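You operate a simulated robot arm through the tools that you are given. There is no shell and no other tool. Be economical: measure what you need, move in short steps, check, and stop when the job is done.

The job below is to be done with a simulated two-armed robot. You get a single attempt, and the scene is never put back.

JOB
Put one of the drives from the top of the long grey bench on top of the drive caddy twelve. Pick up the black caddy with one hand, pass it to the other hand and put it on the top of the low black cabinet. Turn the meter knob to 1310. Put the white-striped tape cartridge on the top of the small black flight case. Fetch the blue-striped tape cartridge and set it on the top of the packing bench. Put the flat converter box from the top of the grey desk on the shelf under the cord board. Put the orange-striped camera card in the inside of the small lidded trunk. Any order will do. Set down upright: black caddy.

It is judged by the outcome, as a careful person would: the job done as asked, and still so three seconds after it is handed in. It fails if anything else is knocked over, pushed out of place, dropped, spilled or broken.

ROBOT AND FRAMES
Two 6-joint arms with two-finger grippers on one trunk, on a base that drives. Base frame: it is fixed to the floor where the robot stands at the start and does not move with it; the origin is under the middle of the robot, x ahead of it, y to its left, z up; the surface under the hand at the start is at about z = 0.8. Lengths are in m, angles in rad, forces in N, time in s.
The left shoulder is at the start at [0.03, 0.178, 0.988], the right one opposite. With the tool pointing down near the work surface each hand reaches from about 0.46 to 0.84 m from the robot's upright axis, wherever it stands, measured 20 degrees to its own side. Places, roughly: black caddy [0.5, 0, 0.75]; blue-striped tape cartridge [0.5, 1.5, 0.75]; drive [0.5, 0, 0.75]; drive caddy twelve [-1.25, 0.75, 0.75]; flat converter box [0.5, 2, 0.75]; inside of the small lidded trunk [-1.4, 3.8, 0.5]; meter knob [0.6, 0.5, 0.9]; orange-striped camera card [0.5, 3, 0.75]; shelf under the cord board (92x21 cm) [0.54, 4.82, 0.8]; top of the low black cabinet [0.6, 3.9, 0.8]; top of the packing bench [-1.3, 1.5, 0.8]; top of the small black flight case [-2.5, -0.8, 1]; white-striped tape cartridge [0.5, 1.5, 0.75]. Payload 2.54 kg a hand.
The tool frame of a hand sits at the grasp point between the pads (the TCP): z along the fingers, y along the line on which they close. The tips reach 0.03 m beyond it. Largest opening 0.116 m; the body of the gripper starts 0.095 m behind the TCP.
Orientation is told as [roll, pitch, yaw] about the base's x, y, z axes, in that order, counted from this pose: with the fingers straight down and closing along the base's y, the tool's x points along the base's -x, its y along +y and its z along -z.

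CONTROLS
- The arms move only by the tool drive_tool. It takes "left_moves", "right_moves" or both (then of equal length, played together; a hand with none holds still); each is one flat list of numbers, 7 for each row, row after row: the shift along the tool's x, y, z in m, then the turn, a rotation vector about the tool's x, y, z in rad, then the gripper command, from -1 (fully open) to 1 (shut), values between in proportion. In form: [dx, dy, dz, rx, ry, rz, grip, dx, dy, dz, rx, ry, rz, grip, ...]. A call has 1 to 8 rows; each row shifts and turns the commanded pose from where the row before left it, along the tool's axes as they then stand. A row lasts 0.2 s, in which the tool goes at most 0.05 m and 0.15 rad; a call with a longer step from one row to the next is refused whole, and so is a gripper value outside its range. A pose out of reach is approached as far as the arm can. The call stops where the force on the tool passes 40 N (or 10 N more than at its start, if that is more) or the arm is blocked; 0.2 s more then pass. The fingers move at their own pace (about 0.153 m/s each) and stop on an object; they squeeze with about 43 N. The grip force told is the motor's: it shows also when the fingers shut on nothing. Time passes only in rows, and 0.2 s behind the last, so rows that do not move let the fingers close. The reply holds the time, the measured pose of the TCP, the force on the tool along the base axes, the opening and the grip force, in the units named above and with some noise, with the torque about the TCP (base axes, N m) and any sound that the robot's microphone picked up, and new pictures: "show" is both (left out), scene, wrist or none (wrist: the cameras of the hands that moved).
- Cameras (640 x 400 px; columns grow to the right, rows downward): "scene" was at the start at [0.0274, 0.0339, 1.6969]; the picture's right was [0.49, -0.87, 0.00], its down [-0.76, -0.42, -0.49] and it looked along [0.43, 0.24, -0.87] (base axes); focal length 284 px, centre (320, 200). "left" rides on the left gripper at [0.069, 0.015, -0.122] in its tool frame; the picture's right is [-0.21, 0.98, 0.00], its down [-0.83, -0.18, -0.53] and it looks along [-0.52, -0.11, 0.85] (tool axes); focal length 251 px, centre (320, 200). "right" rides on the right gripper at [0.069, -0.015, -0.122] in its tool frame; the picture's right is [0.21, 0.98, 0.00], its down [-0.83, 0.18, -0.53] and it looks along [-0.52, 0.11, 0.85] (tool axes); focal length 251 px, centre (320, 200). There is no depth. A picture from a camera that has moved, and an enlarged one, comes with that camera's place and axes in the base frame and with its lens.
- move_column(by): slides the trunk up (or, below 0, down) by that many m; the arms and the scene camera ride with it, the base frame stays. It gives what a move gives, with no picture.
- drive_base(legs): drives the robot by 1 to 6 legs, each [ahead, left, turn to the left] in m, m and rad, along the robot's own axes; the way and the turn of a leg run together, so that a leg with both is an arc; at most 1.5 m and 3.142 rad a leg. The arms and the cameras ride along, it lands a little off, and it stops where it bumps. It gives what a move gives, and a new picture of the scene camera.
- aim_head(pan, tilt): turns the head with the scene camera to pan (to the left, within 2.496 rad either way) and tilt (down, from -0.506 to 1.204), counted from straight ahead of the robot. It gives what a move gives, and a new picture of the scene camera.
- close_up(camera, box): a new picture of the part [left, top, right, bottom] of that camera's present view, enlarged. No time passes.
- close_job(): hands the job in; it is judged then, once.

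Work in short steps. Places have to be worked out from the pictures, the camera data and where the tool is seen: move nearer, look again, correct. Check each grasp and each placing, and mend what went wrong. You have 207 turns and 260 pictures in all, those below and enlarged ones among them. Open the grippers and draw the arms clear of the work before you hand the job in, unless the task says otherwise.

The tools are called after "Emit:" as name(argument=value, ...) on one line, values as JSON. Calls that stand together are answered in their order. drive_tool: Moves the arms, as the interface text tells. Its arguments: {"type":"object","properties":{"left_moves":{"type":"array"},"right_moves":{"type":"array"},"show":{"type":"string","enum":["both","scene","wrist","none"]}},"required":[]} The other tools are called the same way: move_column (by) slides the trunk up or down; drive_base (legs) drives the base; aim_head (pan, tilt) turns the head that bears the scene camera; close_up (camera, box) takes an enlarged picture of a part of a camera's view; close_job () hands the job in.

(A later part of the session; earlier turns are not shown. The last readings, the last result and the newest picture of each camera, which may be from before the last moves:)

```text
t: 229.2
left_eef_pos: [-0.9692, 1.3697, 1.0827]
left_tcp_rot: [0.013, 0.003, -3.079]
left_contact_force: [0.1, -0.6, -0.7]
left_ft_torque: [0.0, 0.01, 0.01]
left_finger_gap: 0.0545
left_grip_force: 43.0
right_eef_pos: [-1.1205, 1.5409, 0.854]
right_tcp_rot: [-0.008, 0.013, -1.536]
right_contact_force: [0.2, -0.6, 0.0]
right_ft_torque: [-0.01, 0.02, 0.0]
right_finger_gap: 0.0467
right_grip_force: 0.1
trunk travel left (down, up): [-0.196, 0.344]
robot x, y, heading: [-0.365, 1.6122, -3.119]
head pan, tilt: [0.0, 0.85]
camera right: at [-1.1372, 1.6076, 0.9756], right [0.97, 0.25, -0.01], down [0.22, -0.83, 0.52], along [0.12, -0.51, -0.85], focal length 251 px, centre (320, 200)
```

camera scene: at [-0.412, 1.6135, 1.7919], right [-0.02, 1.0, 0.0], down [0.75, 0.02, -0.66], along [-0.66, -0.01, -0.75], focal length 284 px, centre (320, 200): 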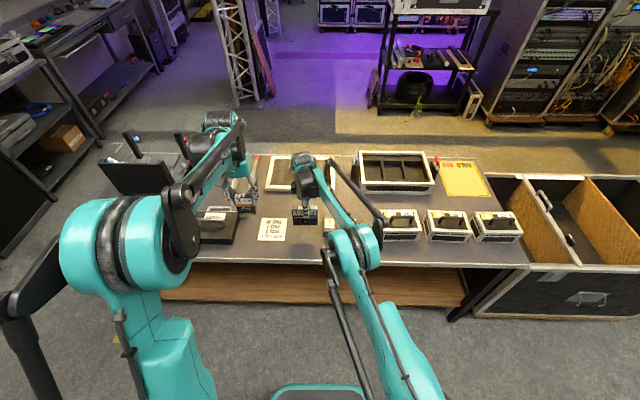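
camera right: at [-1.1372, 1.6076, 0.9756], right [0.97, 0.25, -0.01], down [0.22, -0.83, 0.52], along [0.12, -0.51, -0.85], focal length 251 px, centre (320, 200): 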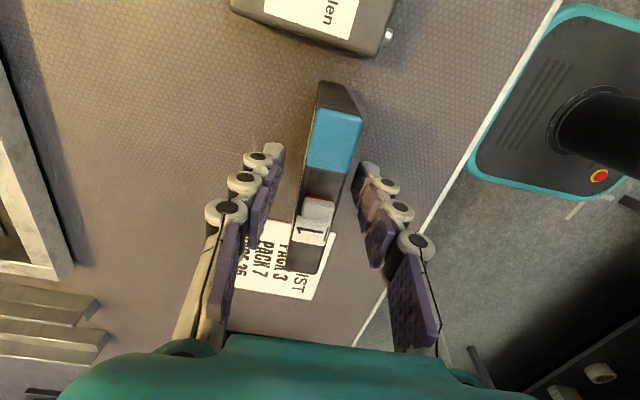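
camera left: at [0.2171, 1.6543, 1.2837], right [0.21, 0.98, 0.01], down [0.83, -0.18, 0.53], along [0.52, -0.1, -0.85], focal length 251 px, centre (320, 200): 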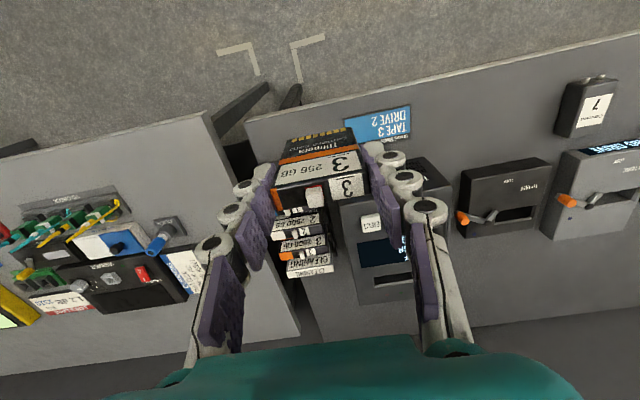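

It stands steady. Raise the column clear, then turn back to the tape rack.

Emit:
move_column(by=0.15)

Emit:
drive_base(legs=[[0.0, 0, -1.56], [0, 0, -1.56], [0.1, 0, 0]])

```text
t: 231.0
left_eef_pos: [-0.9692, 1.3707, 1.2311]
left_tcp_rot: [0.011, 0.003, -3.079]
left_contact_force: [0.1, -0.4, -0.8]
left_ft_torque: [-0.03, -0.03, 0.01]
left_finger_gap: 0.0544
left_grip_force: 42.8
right_eef_pos: [-1.1212, 1.5412, 1.003]
right_tcp_rot: [-0.009, 0.012, -1.537]
right_contact_force: [-0.1, 0.9, 1.3]
right_ft_torque: [-0.01, 0.0, 0.0]
right_finger_gap: 0.0463
right_grip_force: 0.1
trunk travel left (down, up): [-0.346, 0.194]
robot x, y, heading: [-0.3637, 1.6125, -3.122]
head pan, tilt: [0.0, 0.85]
```

```text
t: 239.8
left_eef_pos: [0.3539, 1.8281, 1.2323]
left_tcp_rot: [0.012, 0.004, 0.016]
left_contact_force: [-0.1, -0.3, -0.6]
left_ft_torque: [-0.03, 0.01, 0.0]
left_finger_gap: 0.0545
left_grip_force: 42.9
right_eef_pos: [0.4965, 1.6494, 1.0028]
right_tcp_rot: [-0.009, 0.011, 1.562]
right_contact_force: [0.1, 1.1, -0.5]
right_ft_torque: [0.02, -0.01, 0.01]
right_finger_gap: 0.0463
right_grip_force: 0.0
trunk travel left (down, up): [-0.346, 0.194]
robot x, y, heading: [-0.2636, 1.6126, -0.023]
head pan, tilt: [0.0, 0.85]
camera scene: at [-0.2144, 1.6124, 1.8583], right [-0.02, -1.0, 0.0], down [-0.75, 0.02, -0.66], along [0.66, -0.01, -0.75], focal length 284 px, centre (320, 200)
```

scene: 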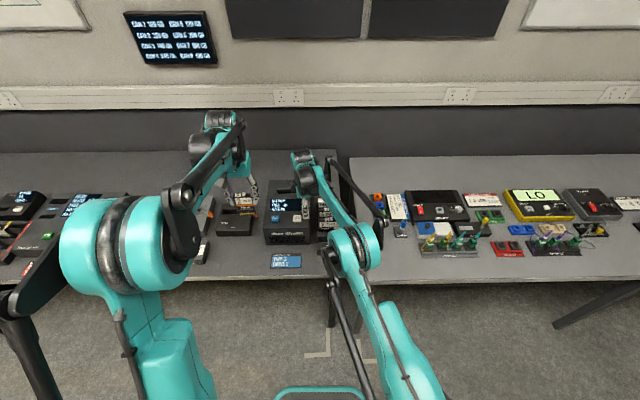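

Right hand is at the same depth as tape 2 (x ≈ 0.4985); slide it 10 cm to y ≈ 1.549 and view.

Emit:
drive_tool(right_moves=[0.045, 0, 0, 0, 0, 0, 0.34, 0.045, 0, 0, 0, 0, 0, 0.34, 0.011, -0.002, 0.01, 0, 0, 0, 0.34], show="wrist")

```text
t: 240.6
left_eef_pos: [0.3518, 1.8277, 1.2329]
left_tcp_rot: [0.012, 0.005, 0.019]
left_contact_force: [0.0, -0.1, -0.5]
left_ft_torque: [0.02, -0.02, 0.01]
left_finger_gap: 0.0547
left_grip_force: 43.3
right_eef_pos: [0.4991, 1.5491, 0.993]
right_tcp_rot: [-0.008, 0.012, 1.559]
right_contact_force: [-0.1, 0.6, 0.2]
right_ft_torque: [0.0, 0.02, 0.0]
right_finger_gap: 0.0383
right_grip_force: 0.0
trunk travel left (down, up): [-0.346, 0.194]
robot x, y, heading: [-0.2675, 1.6117, -0.02]
head pan, tilt: [0.0, 0.85]
camera right: at [0.5121, 1.4815, 1.1162], right [-0.98, -0.21, -0.01], down [-0.18, 0.83, 0.52], along [-0.1, 0.51, -0.85], focal length 251 px, centre (320, 200)
```

right: 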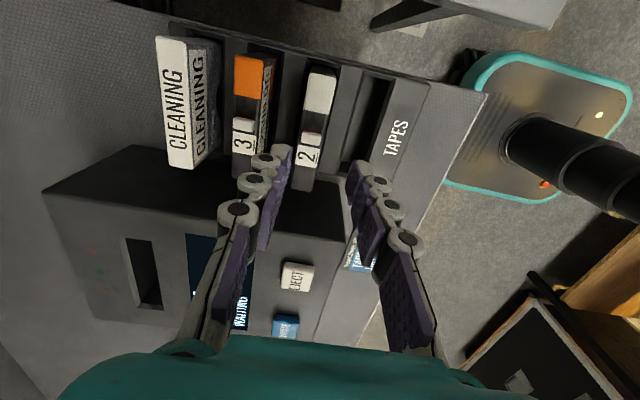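

Tape 2 is at x ≈ 0.508. Shift 9 mm, lower and grip.

Emit:
drive_tool(right_moves=[0, -0.009, 0.02, 0, 0, 0, 0.34, 0, 0, 0.04, 0, 0, 0, 0.34, 0, 0, 0.026, 0, 0, 0, 0.34], show="wrist")

```text
t: 241.4
left_eef_pos: [0.3562, 1.8284, 1.2302]
left_tcp_rot: [0.012, 0.008, 0.02]
left_contact_force: [0.8, 0.4, -1.5]
left_ft_torque: [0.01, 0.07, 0.03]
left_finger_gap: 0.0549
left_grip_force: 43.4
right_eef_pos: [0.4874, 1.5444, 0.9173]
right_tcp_rot: [-0.012, 0.01, 1.562]
right_contact_force: [24.8, 4.6, 10.7]
right_ft_torque: [0.09, -0.35, 0.25]
right_finger_gap: 0.0613
right_grip_force: 14.3
right hand out of reach, approached as far as the arm can: row 2, 3
trunk travel left (down, up): [-0.346, 0.194]
robot x, y, heading: [-0.2629, 1.6097, -0.022]
head pan, tilt: [0.0, 0.85]
camera right: at [0.4996, 1.4764, 1.0382], right [-0.98, -0.21, -0.01], down [-0.18, 0.83, 0.52], along [-0.1, 0.51, -0.85], focal length 251 px, centre (320, 200)
```

right: 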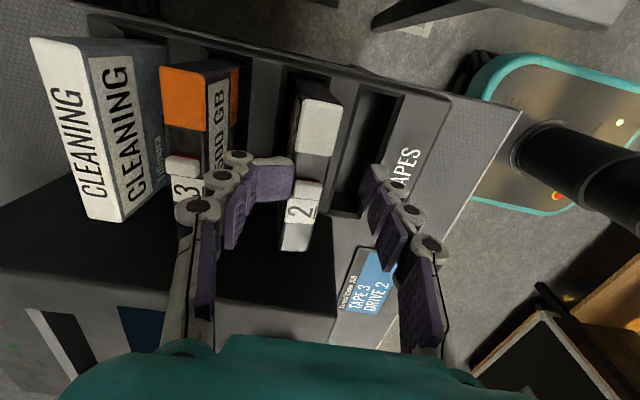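

Out of reach, so the hand got dragged against the tape. Lift with the column, move the base 6 cm closer, lower the column and retry.

Emit:
move_column(by=0.07)

Emit:
drive_base(legs=[[0.06, 0, 0.02]])

```text
t: 242.5
left_eef_pos: [0.3525, 1.8285, 1.3035]
left_tcp_rot: [0.013, 0.004, 0.018]
left_contact_force: [-0.3, -0.5, 0.1]
left_ft_torque: [0.03, 0.04, -0.03]
left_finger_gap: 0.0546
left_grip_force: 43.5
right_eef_pos: [0.4837, 1.5429, 0.9883]
right_tcp_rot: [-0.009, 0.013, 1.563]
right_contact_force: [-1.1, -0.6, 0.2]
right_ft_torque: [-0.01, 0.01, 0.01]
right_finger_gap: 0.0381
right_grip_force: 0.0
trunk travel left (down, up): [-0.416, 0.124]
robot x, y, heading: [-0.2619, 1.6087, -0.02]
head pan, tilt: [0.0, 0.85]
```

```text
t: 243.5
left_eef_pos: [0.4072, 1.8393, 1.3013]
left_tcp_rot: [0.012, 0.004, 0.038]
left_contact_force: [0.8, 0.7, -1.1]
left_ft_torque: [0.0, 0.01, 0.03]
left_finger_gap: 0.0545
left_grip_force: 42.9
right_eef_pos: [0.5441, 1.5574, 0.9868]
right_tcp_rot: [-0.01, 0.012, 1.582]
right_contact_force: [0.0, 0.5, -0.6]
right_ft_torque: [0.0, 0.02, 0.02]
right_finger_gap: 0.0384
right_grip_force: 0.1
trunk travel left (down, up): [-0.416, 0.124]
robot x, y, heading: [-0.2034, 1.6124, -0.005]
head pan, tilt: [0.0, 0.85]
camera scene: at [-0.1564, 1.6125, 1.9284], right [0.0, -1.0, 0.0], down [-0.75, 0.0, -0.66], along [0.66, 0.0, -0.75], focal length 284 px, centre (320, 200)
```

scene: 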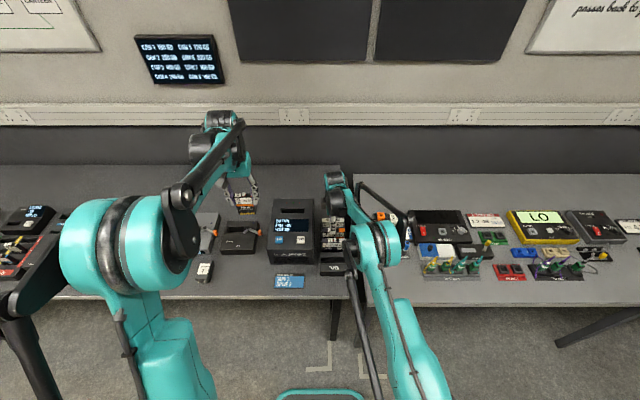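

Emit:
drive_tool(right_moves=[0.01, 0.018, -0.03, 0, 0, 0, 0.34, 0, 0.018, -0.03, 0, 0, 0, 0.34, 0, 0, -0.03, 0, 0, 0, 0.34], show="none")

Emit:
move_column(by=-0.11)

Emit:
drive_tool(right_moves=[0, 0, 0, 0, 0, 0, 0.34], show="wrist")

```text
t: 244.3
left_eef_pos: [0.4068, 1.8381, 1.3025]
left_tcp_rot: [0.012, 0.004, 0.036]
left_contact_force: [-0.1, -0.6, -1.4]
left_ft_torque: [-0.01, -0.02, -0.04]
left_finger_gap: 0.0546
left_grip_force: 43.2
right_eef_pos: [0.5073, 1.5474, 1.078]
right_tcp_rot: [-0.013, 0.013, 1.581]
right_contact_force: [0.1, 0.2, 0.6]
right_ft_torque: [-0.01, 0.02, 0.01]
right_finger_gap: 0.0382
right_grip_force: 0.1
trunk travel left (down, up): [-0.416, 0.124]
robot x, y, heading: [-0.2046, 1.613, 0.001]
head pan, tilt: [0.0, 0.85]
```

```text
t: 245.7
left_eef_pos: [0.4077, 1.8389, 1.1925]
left_tcp_rot: [0.011, 0.003, 0.037]
left_contact_force: [-1.1, -0.9, -1.2]
left_ft_torque: [-0.01, -0.04, 0.04]
left_finger_gap: 0.0544
left_grip_force: 43.4
right_eef_pos: [0.508, 1.5473, 0.9664]
right_tcp_rot: [-0.013, 0.012, 1.581]
right_contact_force: [0.0, -0.5, 0.5]
right_ft_torque: [0.01, 0.0, -0.02]
right_finger_gap: 0.0384
right_grip_force: 0.0
trunk travel left (down, up): [-0.306, 0.234]
robot x, y, heading: [-0.2057, 1.6083, -0.006]
head pan, tilt: [0.0, 0.85]
```

```text
t: 246.1
left_eef_pos: [0.4072, 1.8381, 1.1932]
left_tcp_rot: [0.012, 0.003, 0.039]
left_contact_force: [-1.1, -1.0, -0.3]
left_ft_torque: [-0.01, 0.0, 0.0]
left_finger_gap: 0.0547
left_grip_force: 42.7
right_eef_pos: [0.5074, 1.5485, 0.9677]
right_tcp_rot: [-0.012, 0.013, 1.582]
right_contact_force: [-0.5, 0.1, 0.9]
right_ft_torque: [0.01, 0.04, 0.01]
right_finger_gap: 0.0381
right_grip_force: 0.1
trunk travel left (down, up): [-0.306, 0.234]
robot x, y, heading: [-0.2016, 1.6111, -0.001]
head pan, tilt: [0.0, 0.85]
camera right: at [0.5214, 1.4799, 1.0897], right [-0.97, -0.22, -0.01], down [-0.2, 0.83, 0.52], along [-0.11, 0.51, -0.85], focal length 251 px, centre (320, 200)
```

right: 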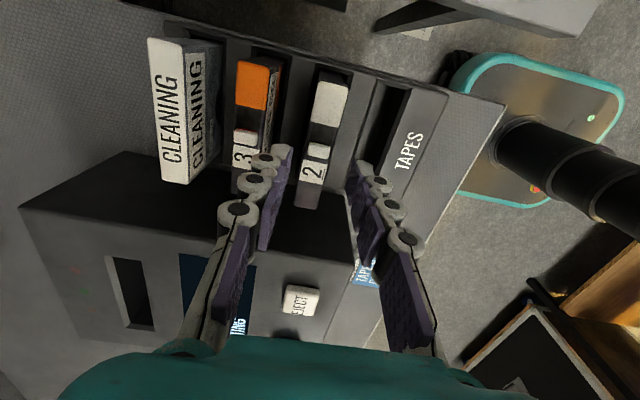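

Nearly centred (tape at x ≈ 0.511). Shift 3 mm, lower 7 cm and close.

Emit:
drive_tool(right_moves=[0, -0.003, 0.03, 0, 0, 0, 0.34, 0, 0, 0.03, 0, 0, 0, 0.34, 0, 0, 0.01, 0, 0, 0, 0.34, 0, 0, 0, 0, 0, 0, 1, 0, 0, 0, 0, 0, 0, 1], show="none")

```text
t: 247.3
left_eef_pos: [0.4056, 1.8383, 1.1929]
left_tcp_rot: [0.012, 0.003, 0.037]
left_contact_force: [-0.4, -0.1, -1.2]
left_ft_torque: [0.0, -0.01, 0.01]
left_finger_gap: 0.0542
left_grip_force: 42.6
right_eef_pos: [0.5118, 1.5466, 0.8989]
right_tcp_rot: [-0.008, 0.011, 1.58]
right_contact_force: [-17.0, 0.3, -6.2]
right_ft_torque: [0.17, 1.08, -0.65]
right_finger_gap: 0.0213
right_grip_force: 42.9
trunk travel left (down, up): [-0.306, 0.234]
robot x, y, heading: [-0.203, 1.6106, 0.0]
head pan, tilt: [0.0, 0.85]
```

Gripped at 21 mm. Lift straight up and check.

Emit:
drive_tool(right_moves=[0, 0, -0.01, 0, 0, 0, 1, 0, 0, -0.03, 0, 0, 0, 1, 0, 0, -0.04, 0, 0, 0, 1, 0, 0, -0.045, 0, 0, 0, 1, 0, 0, -0.045, 0, 0, 0, 1], show="wrist")

```text
t: 248.5
left_eef_pos: [0.4077, 1.8387, 1.1926]
left_tcp_rot: [0.012, 0.003, 0.036]
left_contact_force: [0.2, -0.1, -2.3]
left_ft_torque: [0.0, -0.03, 0.0]
left_finger_gap: 0.0545
left_grip_force: 43.2
right_eef_pos: [0.5064, 1.5524, 1.0679]
right_tcp_rot: [-0.013, 0.011, 1.582]
right_contact_force: [0.0, 0.0, -2.7]
right_ft_torque: [-0.01, -0.02, -0.03]
right_finger_gap: 0.0211
right_grip_force: 42.9
trunk travel left (down, up): [-0.306, 0.234]
robot x, y, heading: [-0.209, 1.6114, 0.002]
head pan, tilt: [0.0, 0.85]
camera right: at [0.5203, 1.4835, 1.1914], right [-0.97, -0.22, -0.01], down [-0.2, 0.83, 0.52], along [-0.11, 0.51, -0.85], focal length 251 px, centre (320, 200)
```

right: 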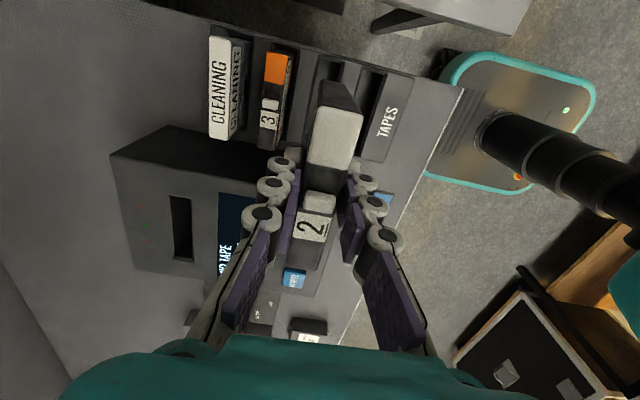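

White tape is in the right hand. Raise the column for clearance and drive around the south end of the packing bench toward the flight case.

Emit:
move_column(by=0.2)

Emit:
drive_base(legs=[[-0.15, 0, 0], [0, 0, -1.57], [1.5, 0, 0], [0.1, 0, -1.57], [1.2, 0, 0]])

```text
t: 250.7
left_eef_pos: [0.4081, 1.8398, 1.3928]
left_tcp_rot: [0.012, 0.003, 0.038]
left_contact_force: [0.0, -0.2, -0.5]
left_ft_torque: [-0.02, 0.0, 0.02]
left_finger_gap: 0.0545
left_grip_force: 43.1
right_eef_pos: [0.5077, 1.5522, 1.2674]
right_tcp_rot: [-0.009, 0.013, 1.581]
right_contact_force: [-0.6, -0.3, -1.6]
right_ft_torque: [0.0, 0.01, 0.01]
right_finger_gap: 0.0211
right_grip_force: 42.9
trunk travel left (down, up): [-0.506, 0.034]
robot x, y, heading: [-0.2043, 1.6121, -0.002]
head pan, tilt: [0.0, 0.85]
```

```text
t: 272.2
left_eef_pos: [-2.1996, -0.2055, 1.3918]
left_tcp_rot: [0.013, 0.004, -3.072]
left_contact_force: [-0.1, 0.2, -1.2]
left_ft_torque: [-0.01, 0.0, 0.01]
left_finger_gap: 0.0544
left_grip_force: 42.8
right_eef_pos: [-2.3094, 0.0775, 1.269]
right_tcp_rot: [-0.011, 0.011, -1.53]
right_contact_force: [0.6, 1.4, -2.9]
right_ft_torque: [0.04, 0.0, -0.01]
right_finger_gap: 0.021
right_grip_force: 43.1
trunk travel left (down, up): [-0.506, 0.034]
robot x, y, heading: [-1.5945, 0.041, -3.113]
head pan, tilt: [0.0, 0.85]
camera scene: at [-1.6441, 0.0403, 2.0184], right [-0.03, 1.0, 0.0], down [0.75, 0.02, -0.66], along [-0.66, -0.02, -0.75], focal length 284 px, centre (320, 200)
```

scene: 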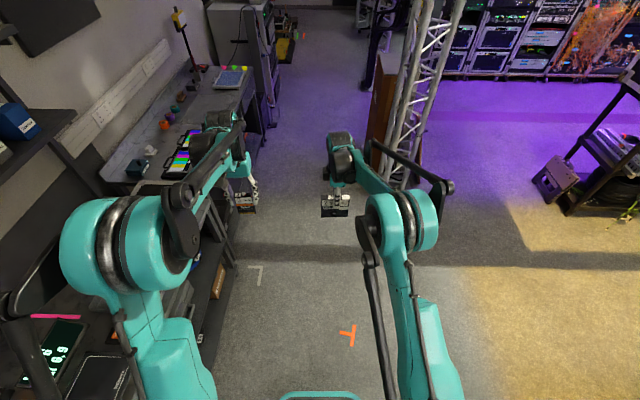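

Continue to x ≈ −2.44 and turn to face the south desk.

Emit:
drive_base(legs=[[0.85, 0, 0], [0, 0, 1.54]])

```text
t: 280.5
left_eef_pos: [-2.2307, -0.5996, 1.3912]
left_tcp_rot: [0.012, 0.003, -1.535]
left_contact_force: [0.5, -0.1, -1.5]
left_ft_torque: [0.05, -0.03, -0.01]
left_finger_gap: 0.0545
left_grip_force: 43.5
right_eef_pos: [-2.5167, -0.6989, 1.2677]
right_tcp_rot: [-0.01, 0.012, 0.009]
right_contact_force: [-0.2, 0.2, -2.6]
right_ft_torque: [0.0, 0.0, 0.01]
right_finger_gap: 0.0211
right_grip_force: 42.6
trunk travel left (down, up): [-0.506, 0.034]
robot x, y, heading: [-2.4539, 0.0104, -1.573]
head pan, tilt: [0.0, 0.85]
camera scene: at [-2.458, -0.0342, 2.0183], right [-1.0, 0.0, 0.0], down [0.0, 0.75, -0.66], along [0.0, -0.66, -0.75], focal length 284 px, centre (320, 200)
```

scene: 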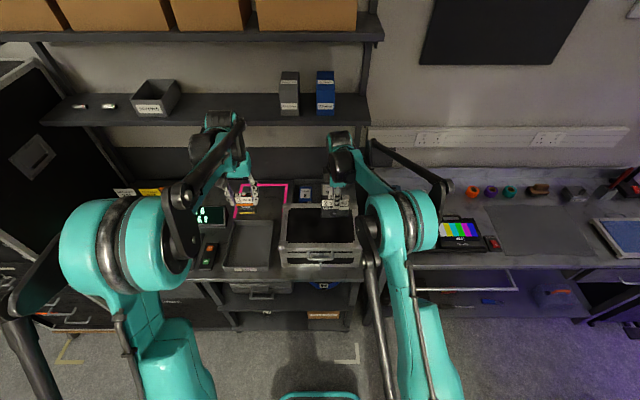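

Emit:
close_up(camera="scene", box=[240, 160, 400, 280])

```text
3.33 times, centred on (320, 220) of scene
camera zoom: at [-2.458, -0.0342, 2.0183], right [-1.0, 0.0, 0.0], down [0.0, 0.75, -0.66], along [0.0, -0.66, -0.75], focal length 945 px, centre (320, 133)
```

zoom: 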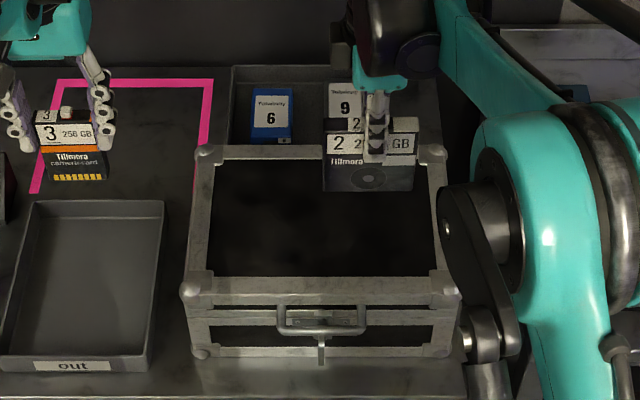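

The case is closed with a flat black top, centre ≈ (−2.46, −0.78), z ≈ 1.0. Move the tape over it, then lower by column.

Emit:
drive_tool(right_moves=[-0.028, -0.036, 0, 0, 0, 0, 1, -0.029, -0.037, 0, 0, 0, 0, 1], show="none")

Emit:
move_column(by=-0.14)

Emit:
close_up(camera="scene", box=[240, 160, 400, 280])

```text
t: 281.1
left_eef_pos: [-2.2296, -0.6018, 1.3897]
left_tcp_rot: [0.012, 0.005, -1.534]
left_contact_force: [-0.1, 0.1, -1.7]
left_ft_torque: [0.03, 0.03, 0.01]
left_finger_gap: 0.0549
left_grip_force: 42.9
right_eef_pos: [-2.4591, -0.7737, 1.2687]
right_tcp_rot: [-0.008, 0.012, 0.009]
right_contact_force: [0.0, -1.1, -2.1]
right_ft_torque: [0.04, 0.09, 0.01]
right_finger_gap: 0.0213
right_grip_force: 42.6
trunk travel left (down, up): [-0.506, 0.034]
robot x, y, heading: [-2.4586, 0.0141, -1.578]
head pan, tilt: [0.0, 0.85]
```

```text
t: 282.7
left_eef_pos: [-2.2298, -0.5994, 1.2515]
left_tcp_rot: [0.011, 0.002, -1.534]
left_contact_force: [0.0, -0.3, 0.0]
left_ft_torque: [0.01, 0.03, 0.0]
left_finger_gap: 0.0546
left_grip_force: 42.7
right_eef_pos: [-2.4597, -0.7699, 1.1293]
right_tcp_rot: [-0.011, 0.013, 0.009]
right_contact_force: [0.0, 0.0, -1.5]
right_ft_torque: [-0.02, -0.01, 0.03]
right_finger_gap: 0.021
right_grip_force: 43.1
trunk travel left (down, up): [-0.366, 0.174]
robot x, y, heading: [-2.4558, 0.0148, -1.572]
head pan, tilt: [0.0, 0.85]
```

```text
3.33 times, centred on (320, 220) of scene
camera zoom: at [-2.458, -0.034, 1.8785], right [-1.0, 0.0, 0.0], down [0.0, 0.75, -0.66], along [0.0, -0.66, -0.75], focal length 945 px, centre (320, 133)
```

zoom: 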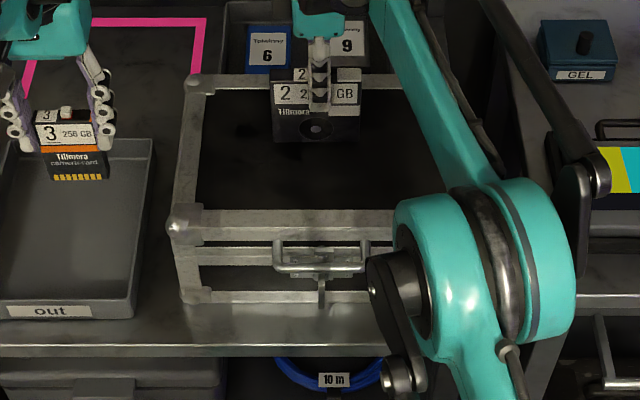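

Over the top and centred. Lower in small steps to contact.

Emit:
move_column(by=-0.025)

Emit:
move_column(by=-0.012)

```text
t: 283.4
left_eef_pos: [-2.2318, -0.5984, 1.2281]
left_tcp_rot: [0.011, 0.003, -1.534]
left_contact_force: [0.0, 1.2, -0.8]
left_ft_torque: [0.03, 0.0, 0.04]
left_finger_gap: 0.0547
left_grip_force: 43.1
right_eef_pos: [-2.4595, -0.7694, 1.1055]
right_tcp_rot: [-0.01, 0.013, 0.007]
right_contact_force: [-0.2, 0.5, 12.1]
right_ft_torque: [0.3, -0.11, -0.05]
right_finger_gap: 0.021
right_grip_force: 42.7
trunk travel left (down, up): [-0.341, 0.199]
robot x, y, heading: [-2.4568, 0.013, -1.571]
head pan, tilt: [0.0, 0.85]
```

```text
t: 283.8
left_eef_pos: [-2.2307, -0.5992, 1.2244]
left_tcp_rot: [0.013, 0.002, -1.534]
left_contact_force: [-0.2, 0.3, -0.4]
left_ft_torque: [0.03, -0.01, -0.03]
left_finger_gap: 0.0544
left_grip_force: 42.4
right_eef_pos: [-2.4589, -0.7694, 1.1052]
right_tcp_rot: [-0.014, 0.012, 0.008]
right_contact_force: [-0.1, 5.7, 17.2]
right_ft_torque: [0.67, 0.33, -0.08]
right_finger_gap: 0.0209
right_grip_force: 43.1
trunk travel left (down, up): [-0.338, 0.202]
robot x, y, heading: [-2.4545, 0.0129, -1.568]
head pan, tilt: [0.0, 0.85]
stopped: the force on the tool passed its limit at 43 N (the readings are from after the stop); the commanded pose is now the measured one
```

Contact at 1.105. Ease up, open and check.

Emit:
move_column(by=0.002)

Emit:
drive_tool(right_moves=[0, 0, 0, 0, 0, 0, 0.6, 0, 0, 0, 0, 0, 0, 0.4, 0, 0, 0, 0, 0, 0, 0.2], show="wrist")

```text
t: 284.3
left_eef_pos: [-2.2312, -0.5981, 1.2254]
left_tcp_rot: [0.012, 0.003, -1.536]
left_contact_force: [0.9, 0.0, -0.4]
left_ft_torque: [0.0, 0.0, 0.0]
left_finger_gap: 0.0546
left_grip_force: 43.5
right_eef_pos: [-2.4596, -0.7707, 1.1049]
right_tcp_rot: [-0.015, 0.011, 0.007]
right_contact_force: [0.3, -0.5, 0.4]
right_ft_torque: [0.07, 0.13, 0.0]
right_finger_gap: 0.0209
right_grip_force: 43.8
trunk travel left (down, up): [-0.34, 0.2]
robot x, y, heading: [-2.455, 0.015, -1.576]
head pan, tilt: [0.0, 0.85]
```

```text
t: 285.1
left_eef_pos: [-2.2307, -0.5992, 1.2262]
left_tcp_rot: [0.012, 0.003, -1.534]
left_contact_force: [-0.5, -0.5, -0.1]
left_ft_torque: [0.03, -0.02, 0.06]
left_finger_gap: 0.0548
left_grip_force: 43.0
right_eef_pos: [-2.4587, -0.7707, 1.1046]
right_tcp_rot: [-0.011, 0.013, 0.009]
right_contact_force: [0.5, -0.7, -1.1]
right_ft_torque: [0.01, 0.01, -0.01]
right_finger_gap: 0.0464
right_grip_force: 0.1
trunk travel left (down, up): [-0.34, 0.2]
robot x, y, heading: [-2.4565, 0.0119, -1.571]
head pan, tilt: [0.0, 0.85]
camera right: at [-2.5274, -0.7858, 1.2278], right [-0.22, 0.97, -0.01], down [0.83, 0.2, 0.52], along [0.51, 0.11, -0.85], focal length 251 px, centre (320, 200)
```

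right: 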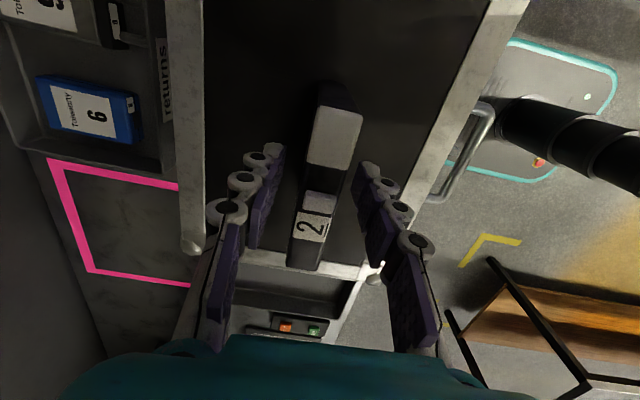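

The white tape stands on the case. Raise the column, turn to face +x and slide north along the back lane to the trunk.

Emit:
move_column(by=0.17)

Emit:
drive_base(legs=[[0, 0, 1.571], [0, 1.5, 0], [0, 1.5, 0], [0, 0.6, 0]])

```text
t: 287.1
left_eef_pos: [-2.2299, -0.5986, 1.3952]
left_tcp_rot: [0.011, 0.004, -1.535]
left_contact_force: [-1.3, -0.2, -0.6]
left_ft_torque: [0.0, 0.01, 0.03]
left_finger_gap: 0.0548
left_grip_force: 42.8
right_eef_pos: [-2.4591, -0.7708, 1.2758]
right_tcp_rot: [-0.013, 0.011, 0.009]
right_contact_force: [0.1, -0.8, -0.3]
right_ft_torque: [-0.02, 0.01, 0.01]
right_finger_gap: 0.0465
right_grip_force: 0.1
trunk travel left (down, up): [-0.51, 0.03]
robot x, y, heading: [-2.4562, 0.0124, -1.582]
head pan, tilt: [0.0, 0.85]
```

```text
t: 308.5
left_eef_pos: [-1.9811, 3.8872, 1.3959]
left_tcp_rot: [0.012, 0.003, 0.085]
left_contact_force: [-0.3, 0.1, -1.4]
left_ft_torque: [0.0, 0.0, 0.0]
left_finger_gap: 0.0546
left_grip_force: 43.4
right_eef_pos: [-1.7985, 3.6682, 1.2752]
right_tcp_rot: [-0.013, 0.012, 1.629]
right_contact_force: [0.4, 0.1, -1.3]
right_ft_torque: [0.0, 0.0, -0.02]
right_finger_gap: 0.0463
right_grip_force: 0.1
trunk travel left (down, up): [-0.51, 0.03]
robot x, y, heading: [-2.5789, 3.6333, 0.045]
head pan, tilt: [0.0, 0.85]
camera scene: at [-2.533, 3.634, 2.0216], right [0.05, -1.0, 0.0], down [-0.75, -0.03, -0.66], along [0.66, 0.03, -0.75], focal length 284 px, centre (320, 200)
```

scene: 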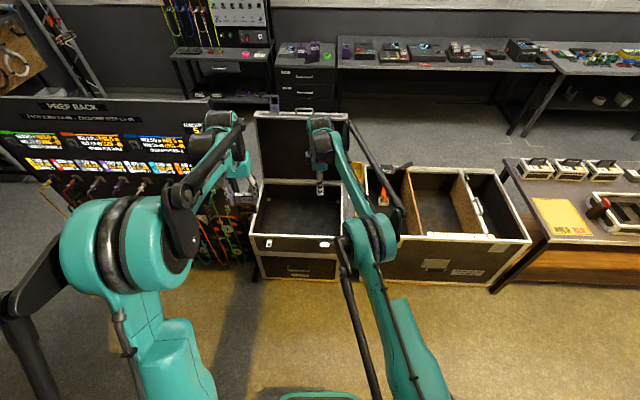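

Excellent view: the trunk's open interior spans x ≈ −1.55…−1.06, y ≈ 3.54…4.12, rim z ≈ 0.52. Retract the right arm, then advance the base.

Emit:
drive_tool(right_moves=[0, 0.04, -0.02, 0, 0, 0, 0.2, 0, 0.04, -0.02, 0, 0, 0, 0.2, 0, 0.04, -0.02, 0, 0, 0, 0.2, 0.03, 0.03, -0.02, 0, 0, 0, 0.2, 0.03, 0.03, -0.02, 0, 0, 0, 0.2, 0.03, 0.03, -0.02, 0, 0, 0, 0.2, 0.03, 0.03, 0, 0, 0, 0, 0.2, 0.02, 0.03, 0, 0, 0, 0, 0.2], show="none")

Emit:
drive_base(legs=[[0.4, 0, -0.045]])

```text
t: 310.3
left_eef_pos: [-1.9819, 3.8873, 1.3963]
left_tcp_rot: [0.013, 0.003, 0.085]
left_contact_force: [-0.1, 0.0, 0.0]
left_ft_torque: [0.01, -0.01, 0.02]
left_finger_gap: 0.0546
left_grip_force: 43.2
right_eef_pos: [-2.0638, 3.5123, 1.3934]
right_tcp_rot: [-0.015, 0.01, 1.628]
right_contact_force: [-1.4, -1.1, -0.6]
right_ft_torque: [0.04, -0.05, 0.06]
right_finger_gap: 0.0463
right_grip_force: 0.1
trunk travel left (down, up): [-0.51, 0.03]
robot x, y, heading: [-2.5859, 3.6285, 0.047]
head pan, tilt: [0.0, 0.85]
```

```text
t: 312.8
left_eef_pos: [-1.5668, 3.8723, 1.3962]
left_tcp_rot: [0.012, 0.002, 0.043]
left_contact_force: [-0.1, -0.6, -1.3]
left_ft_torque: [-0.02, 0.03, 0.0]
left_finger_gap: 0.0545
left_grip_force: 43.2
right_eef_pos: [-1.6646, 3.502, 1.3936]
right_tcp_rot: [-0.013, 0.011, 1.588]
right_contact_force: [0.3, 0.7, 0.2]
right_ft_torque: [-0.01, 0.02, 0.02]
right_finger_gap: 0.0463
right_grip_force: 0.1
trunk travel left (down, up): [-0.51, 0.03]
robot x, y, heading: [-2.1759, 3.6427, 0.005]
head pan, tilt: [0.0, 0.85]
camera scene: at [-2.1297, 3.6426, 2.0216], right [0.0, -1.0, 0.0], down [-0.75, 0.0, -0.66], along [0.66, 0.0, -0.75], focal length 284 px, centre (320, 200)
```

scene: 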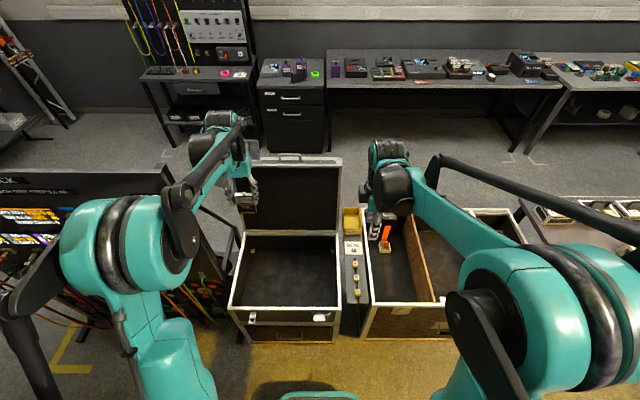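

Move the card over the interior centre and lower the column fully.

Emit:
drive_tool(left_moves=[-0.038, -0.012, 0, 0, 0, 0, 1, -0.038, -0.012, 0, 0, 0, 0, 1, -0.038, -0.012, 0, 0, 0, 0, 1, -0.038, -0.012, 0, 0, 0, 0, 1, -0.03, -0.012, 0, 0, 0, 0, 1], show="none")

Emit:
move_column(by=-0.5)

Emit:
drive_tool(left_moves=[0, 0, 0.04, 0, 0, 0, 1, 0, 0, 0.045, 0, 0, 0, 1, 0, 0, 0.045, 0, 0, 0, 1], show="both")

```text
t: 314.0
left_eef_pos: [-1.3935, 3.8233, 1.3918]
left_tcp_rot: [0.011, 0.003, 0.044]
left_contact_force: [-0.4, -0.2, -0.5]
left_ft_torque: [0.01, 0.03, -0.02]
left_finger_gap: 0.0545
left_grip_force: 42.9
left hand out of reach, approached as far as the arm can: row 5
right_eef_pos: [-1.6619, 3.5001, 1.3925]
right_tcp_rot: [-0.013, 0.013, 1.588]
right_contact_force: [-0.3, 0.0, -0.2]
right_ft_torque: [0.01, 0.03, 0.0]
right_finger_gap: 0.0463
right_grip_force: 0.1
trunk travel left (down, up): [-0.51, 0.03]
robot x, y, heading: [-2.1751, 3.6383, 0.002]
head pan, tilt: [0.0, 0.85]
```

```text
refused: -0.5 is not a number from -0.4 to 0.4
```

```text
t: 314.8
left_eef_pos: [-1.3924, 3.8285, 1.266]
left_tcp_rot: [0.012, 0.003, 0.044]
left_contact_force: [0.6, 0.0, -0.6]
left_ft_torque: [0.01, 0.02, 0.03]
left_finger_gap: 0.0545
left_grip_force: 43.0
right_eef_pos: [-1.6637, 3.5019, 1.3929]
right_tcp_rot: [-0.013, 0.011, 1.586]
right_contact_force: [0.5, -0.4, -0.7]
right_ft_torque: [0.02, 0.01, 0.0]
right_finger_gap: 0.0464
right_grip_force: 0.1
trunk travel left (down, up): [-0.51, 0.03]
robot x, y, heading: [-2.1773, 3.6397, 0.005]
head pan, tilt: [0.0, 0.85]
camera scene: at [-2.1284, 3.6429, 2.0216], right [0.0, -1.0, 0.0], down [-0.75, 0.0, -0.66], along [0.66, 0.0, -0.75], focal length 284 px, centre (320, 200)
camera left: at [-1.4609, 3.8398, 1.39], right [0.17, 0.98, 0.01], down [0.84, -0.15, 0.53], along [0.52, -0.08, -0.85], focal length 251 px, centre (320, 200)
```

scene: 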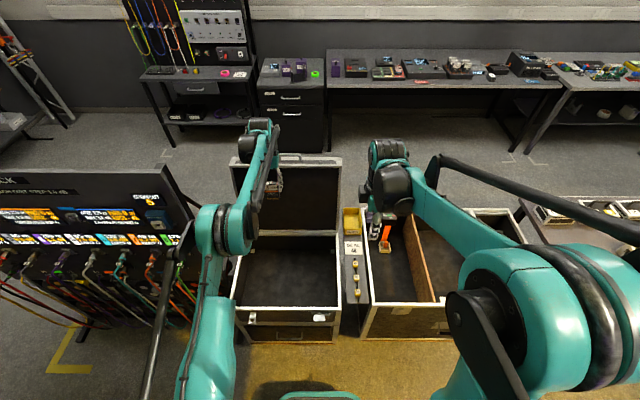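
left: 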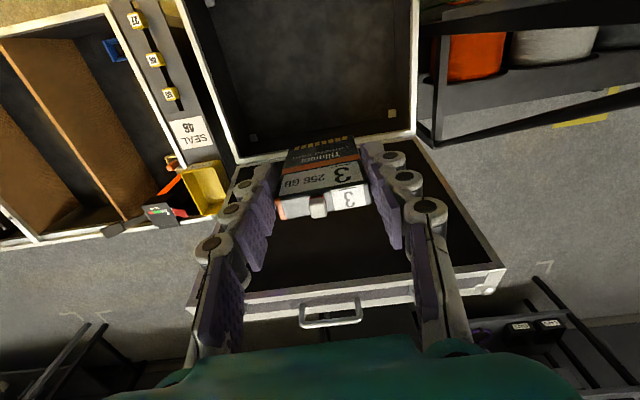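

Directly below is the middle of the interior. Lower the column in two steps.

Emit:
move_column(by=-0.35)

Emit:
move_column(by=-0.15)

Emit:
drive_tool(left_moves=[0, 0, 0.04, 0, 0, 0, 1, 0, 0, 0.04, 0, 0, 0, 1, 0, 0, 0.04, 0, 0, 0, 1, 0, 0, 0.03, 0, 0, 0, 1], show="wrist")

```text
t: 318.2
left_eef_pos: [-1.3929, 3.8272, 0.917]
left_tcp_rot: [0.013, 0.004, 0.043]
left_contact_force: [0.3, 0.1, 0.0]
left_ft_torque: [-0.01, 0.02, 0.0]
left_finger_gap: 0.0547
left_grip_force: 42.8
right_eef_pos: [-1.6648, 3.5019, 1.0431]
right_tcp_rot: [-0.014, 0.011, 1.587]
right_contact_force: [0.6, -0.3, 0.0]
right_ft_torque: [-0.01, 0.03, -0.03]
right_finger_gap: 0.0465
right_grip_force: 0.1
trunk travel left (down, up): [-0.16, 0.38]
robot x, y, heading: [-2.1753, 3.6403, -0.003]
head pan, tilt: [0.0, 0.85]
```

```text
t: 319.9
left_eef_pos: [-1.3922, 3.8286, 0.7677]
left_tcp_rot: [0.012, 0.003, 0.045]
left_contact_force: [0.7, -0.4, -0.8]
left_ft_torque: [0.01, 0.0, 0.07]
left_finger_gap: 0.0544
left_grip_force: 42.8
right_eef_pos: [-1.6642, 3.5013, 0.8937]
right_tcp_rot: [-0.012, 0.011, 1.586]
right_contact_force: [-0.8, -0.2, 0.2]
right_ft_torque: [0.01, -0.02, 0.02]
right_finger_gap: 0.0464
right_grip_force: 0.0
trunk travel left (down, up): [-0.01, 0.53]
robot x, y, heading: [-2.1758, 3.642, 0.007]
head pan, tilt: [0.0, 0.85]
```

```text
t: 320.9
left_eef_pos: [-1.3999, 3.8292, 0.6179]
left_tcp_rot: [0.013, 0.003, 0.044]
left_contact_force: [0.2, 0.1, -0.8]
left_ft_torque: [0.01, 0.0, 0.02]
left_finger_gap: 0.0547
left_grip_force: 42.7
left hand out of reach, approached as far as the arm can: row 4
right_eef_pos: [-1.6646, 3.5013, 0.8933]
right_tcp_rot: [-0.015, 0.012, 1.588]
right_contact_force: [0.7, -0.1, 0.1]
right_ft_torque: [-0.04, 0.01, 0.03]
right_finger_gap: 0.0461
right_grip_force: 0.1
trunk travel left (down, up): [-0.01, 0.53]
robot x, y, heading: [-2.1749, 3.6374, 0.006]
head pan, tilt: [0.0, 0.85]
camera left: at [-1.4695, 3.8401, 0.7414], right [0.17, 0.98, 0.01], down [0.83, -0.15, 0.53], along [0.52, -0.08, -0.85], focal length 251 px, centre (320, 200)
```

left: 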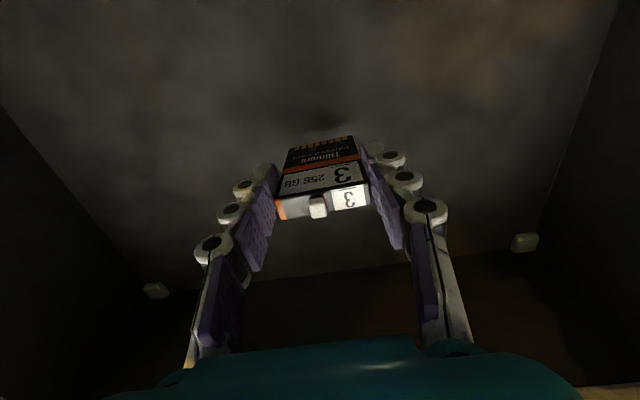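

The floor is at z ≈ 0.41. Ease the hand back a little (reach) and lower further until contact.

Emit:
drive_tool(left_moves=[0.025, 0, 0.02, 0, 0, 0, 1, 0.025, 0, 0.02, 0, 0, 0, 1, 0, 0, 0.03, 0, 0, 0, 1, 0, 0, 0.02, 0, 0, 0, 1], show="none")

```text
t: 321.7
left_eef_pos: [-1.4531, 3.8282, 0.5696]
left_tcp_rot: [0.013, 0.003, 0.044]
left_contact_force: [-9.2, -1.0, 26.5]
left_ft_torque: [-0.35, 0.3, -0.06]
left_finger_gap: 0.0549
left_grip_force: 43.3
right_eef_pos: [-1.6664, 3.5001, 0.8938]
right_tcp_rot: [-0.017, 0.01, 1.586]
right_contact_force: [0.0, -0.5, -0.1]
right_ft_torque: [0.01, 0.05, -0.01]
right_finger_gap: 0.0463
right_grip_force: 0.1
trunk travel left (down, up): [-0.01, 0.53]
robot x, y, heading: [-2.1755, 3.6408, -0.0]
head pan, tilt: [0.0, 0.85]
stopped in row 3 (left hand): the force on the tool passed its limit at 53 N (the readings are from after the stop); the commanded pose is now the measured one
```

Emit:
drive_tool(left_moves=[0, 0, -0.003, 0, 0, 0, 1], show="both")

```text
t: 322.1
left_eef_pos: [-1.4522, 3.8289, 0.5697]
left_tcp_rot: [0.014, 0.002, 0.044]
left_contact_force: [-2.9, -2.6, 10.1]
left_ft_torque: [-0.38, 0.1, -0.08]
left_finger_gap: 0.0547
left_grip_force: 42.8
right_eef_pos: [-1.6645, 3.5013, 0.8917]
right_tcp_rot: [-0.015, 0.009, 1.586]
right_contact_force: [-1.1, 0.6, -0.1]
right_ft_torque: [-0.03, 0.01, 0.02]
right_finger_gap: 0.0464
right_grip_force: 0.1
trunk travel left (down, up): [-0.01, 0.53]
robot x, y, heading: [-2.1763, 3.6405, -0.001]
head pan, tilt: [0.0, 0.85]
camera scene: at [-2.13, 3.6421, 1.5215], right [0.0, -1.0, 0.0], down [-0.75, 0.0, -0.66], along [0.66, 0.0, -0.75], focal length 284 px, centre (320, 200)
camera left: at [-1.5213, 3.8396, 0.6925], right [0.17, 0.98, 0.01], down [0.83, -0.15, 0.53], along [0.52, -0.08, -0.85], focal length 251 px, centre (320, 200)
```

scene: 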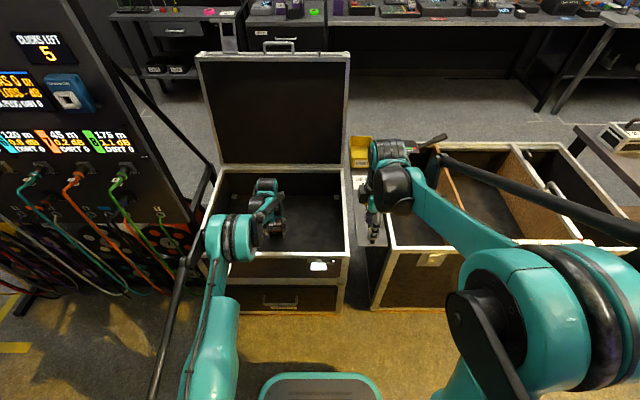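
left: 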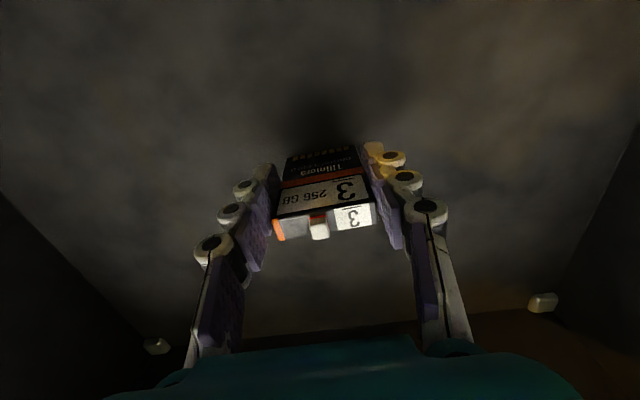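

The card rests on the trunk floor. Release and withdraw upward.

Emit:
drive_tool(left_moves=[0, 0, 0, 0, 0, 0, 0.0, 0, 0, 0, 0, 0, 0, -0.3, 0, 0, 0, 0, 0, 0, -0.3, 0, 0, -0.03, 0, 0, 0, -0.3, 0, 0, -0.045, 0, 0, 0, -0.3, 0, 0, -0.045, 0, 0, 0, -0.3], show="wrist")

Emit:
move_column(by=0.38)

```text
t: 323.5
left_eef_pos: [-1.451, 3.8252, 0.685]
left_tcp_rot: [0.015, 0.005, 0.043]
left_contact_force: [0.8, 0.2, -0.8]
left_ft_torque: [0.03, -0.01, 0.02]
left_finger_gap: 0.0754
left_grip_force: 0.1
right_eef_pos: [-1.6649, 3.5012, 0.8935]
right_tcp_rot: [-0.012, 0.012, 1.587]
right_contact_force: [-0.6, 0.2, -1.0]
right_ft_torque: [0.03, -0.01, -0.01]
right_finger_gap: 0.0464
right_grip_force: 0.1
trunk travel left (down, up): [-0.01, 0.53]
robot x, y, heading: [-2.1781, 3.6422, 0.003]
head pan, tilt: [0.0, 0.85]
camera left: at [-1.5196, 3.8361, 0.8085], right [0.17, 0.99, 0.01], down [0.84, -0.15, 0.53], along [0.52, -0.08, -0.85], focal length 251 px, centre (320, 200)
```

left: 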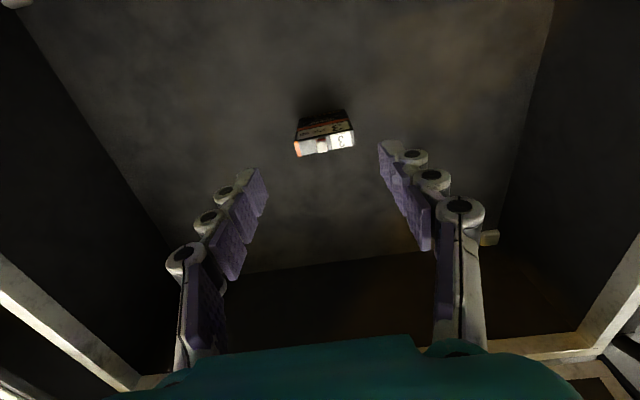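

```text
t: 327.2
left_eef_pos: [-1.4497, 3.8252, 1.0654]
left_tcp_rot: [0.013, 0.002, 0.043]
left_contact_force: [-0.7, -0.2, 0.2]
left_ft_torque: [0.03, -0.02, 0.0]
left_finger_gap: 0.0753
left_grip_force: 0.1
right_eef_pos: [-1.6641, 3.5017, 1.2727]
right_tcp_rot: [-0.014, 0.011, 1.587]
right_contact_force: [-0.4, -0.3, -0.4]
right_ft_torque: [0.01, -0.04, 0.03]
right_finger_gap: 0.0466
right_grip_force: 0.1
trunk travel left (down, up): [-0.39, 0.15]
robot x, y, heading: [-2.1808, 3.6403, 0.001]
head pan, tilt: [0.0, 0.85]
```

The card stands inside the trunk. Return via the back lane and the south corridor toward the grey desk for the converter box.

Emit:
drive_base(legs=[[-0.27, 0, 0], [0, -1.5, 0], [0, -1.5, 0], [0, -0.62, 0], [1.5, 0, 0], [0.6, 0, 0]])

```text
t: 356.5
left_eef_pos: [0.4786, 0.2175, 1.065]
left_tcp_rot: [0.016, 0.002, 0.067]
left_contact_force: [0.8, 0.3, 0.2]
left_ft_torque: [-0.01, 0.04, 0.04]
left_finger_gap: 0.0754
left_grip_force: 0.0
right_eef_pos: [0.2713, -0.1107, 1.2728]
right_tcp_rot: [-0.015, 0.013, 1.609]
right_contact_force: [-0.4, 0.1, -0.4]
right_ft_torque: [-0.01, 0.02, -0.02]
right_finger_gap: 0.0465
right_grip_force: 0.1
trunk travel left (down, up): [-0.39, 0.15]
robot x, y, heading: [-0.2463, 0.013, 0.03]
head pan, tilt: [0.0, 0.85]
camera scene: at [-0.1957, 0.0189, 1.9016], right [0.03, -1.0, 0.0], down [-0.75, -0.02, -0.66], along [0.66, 0.02, -0.75], focal length 284 px, centre (320, 200)
```

scene: 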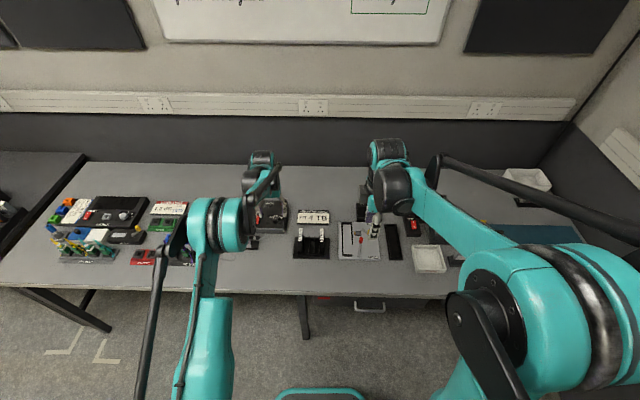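

Emit:
drive_base(legs=[[-0.1, 0, -0.03], [0, 1.5, 0], [0, 0.45, 0]])

Emit:
close_up(camera="scene", box=[140, 150, 420, 320])

```text
t: 366.9
left_eef_pos: [0.391, 2.131, 1.0633]
left_tcp_rot: [0.013, 0.004, 0.038]
left_contact_force: [-0.3, -0.4, -0.2]
left_ft_torque: [-0.01, -0.01, -0.02]
left_finger_gap: 0.0755
left_grip_force: 0.1
right_eef_pos: [0.1752, 1.8095, 1.2738]
right_tcp_rot: [-0.013, 0.012, 1.581]
right_contact_force: [0.7, 0.4, 0.1]
right_ft_torque: [-0.04, 0.0, 0.03]
right_finger_gap: 0.0465
right_grip_force: 0.1
trunk travel left (down, up): [-0.39, 0.15]
robot x, y, heading: [-0.3389, 1.9519, -0.004]
head pan, tilt: [0.0, 0.85]
camera scene: at [-0.2886, 1.9531, 1.9016], right [0.0, -1.0, 0.0], down [-0.75, 0.0, -0.66], along [0.66, 0.0, -0.75], focal length 284 px, centre (320, 200)
```

scene: 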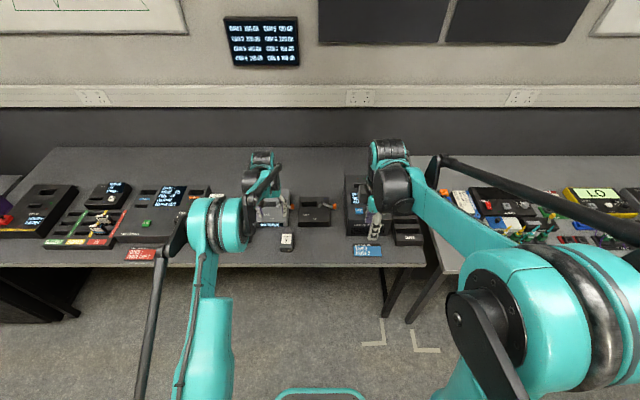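

```text
2.29 times, centred on (280, 235) of scene
camera zoom: at [-0.2886, 1.9531, 1.9016], right [0.0, -1.0, 0.0], down [-0.75, 0.0, -0.66], along [0.66, 0.0, -0.75], focal length 648 px, centre (411, 120)
```

zoom: 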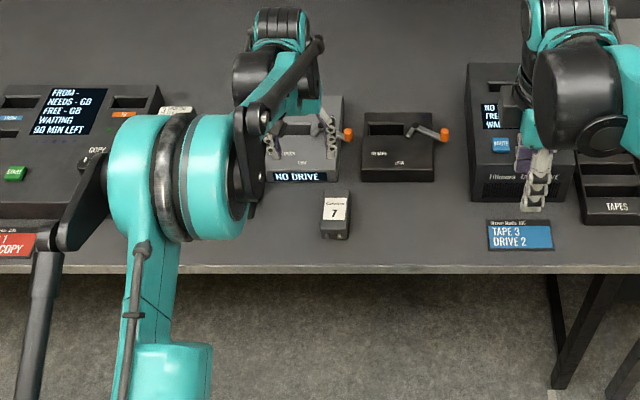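

Emit:
close_up(camera="scene", box=[265, 190, 345, 255])

```text
6.15 times, centred on (305, 222) of scene
camera zoom: at [-0.2886, 1.9531, 1.9016], right [0.0, -1.0, 0.0], down [-0.75, 0.0, -0.66], along [0.66, 0.0, -0.75], focal length 1745 px, centre (412, 62)
```

zoom: 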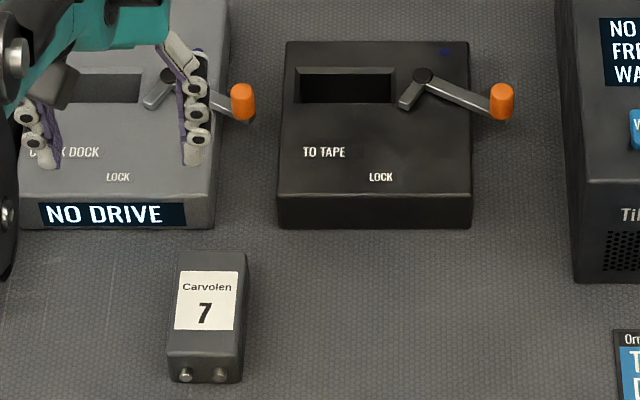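

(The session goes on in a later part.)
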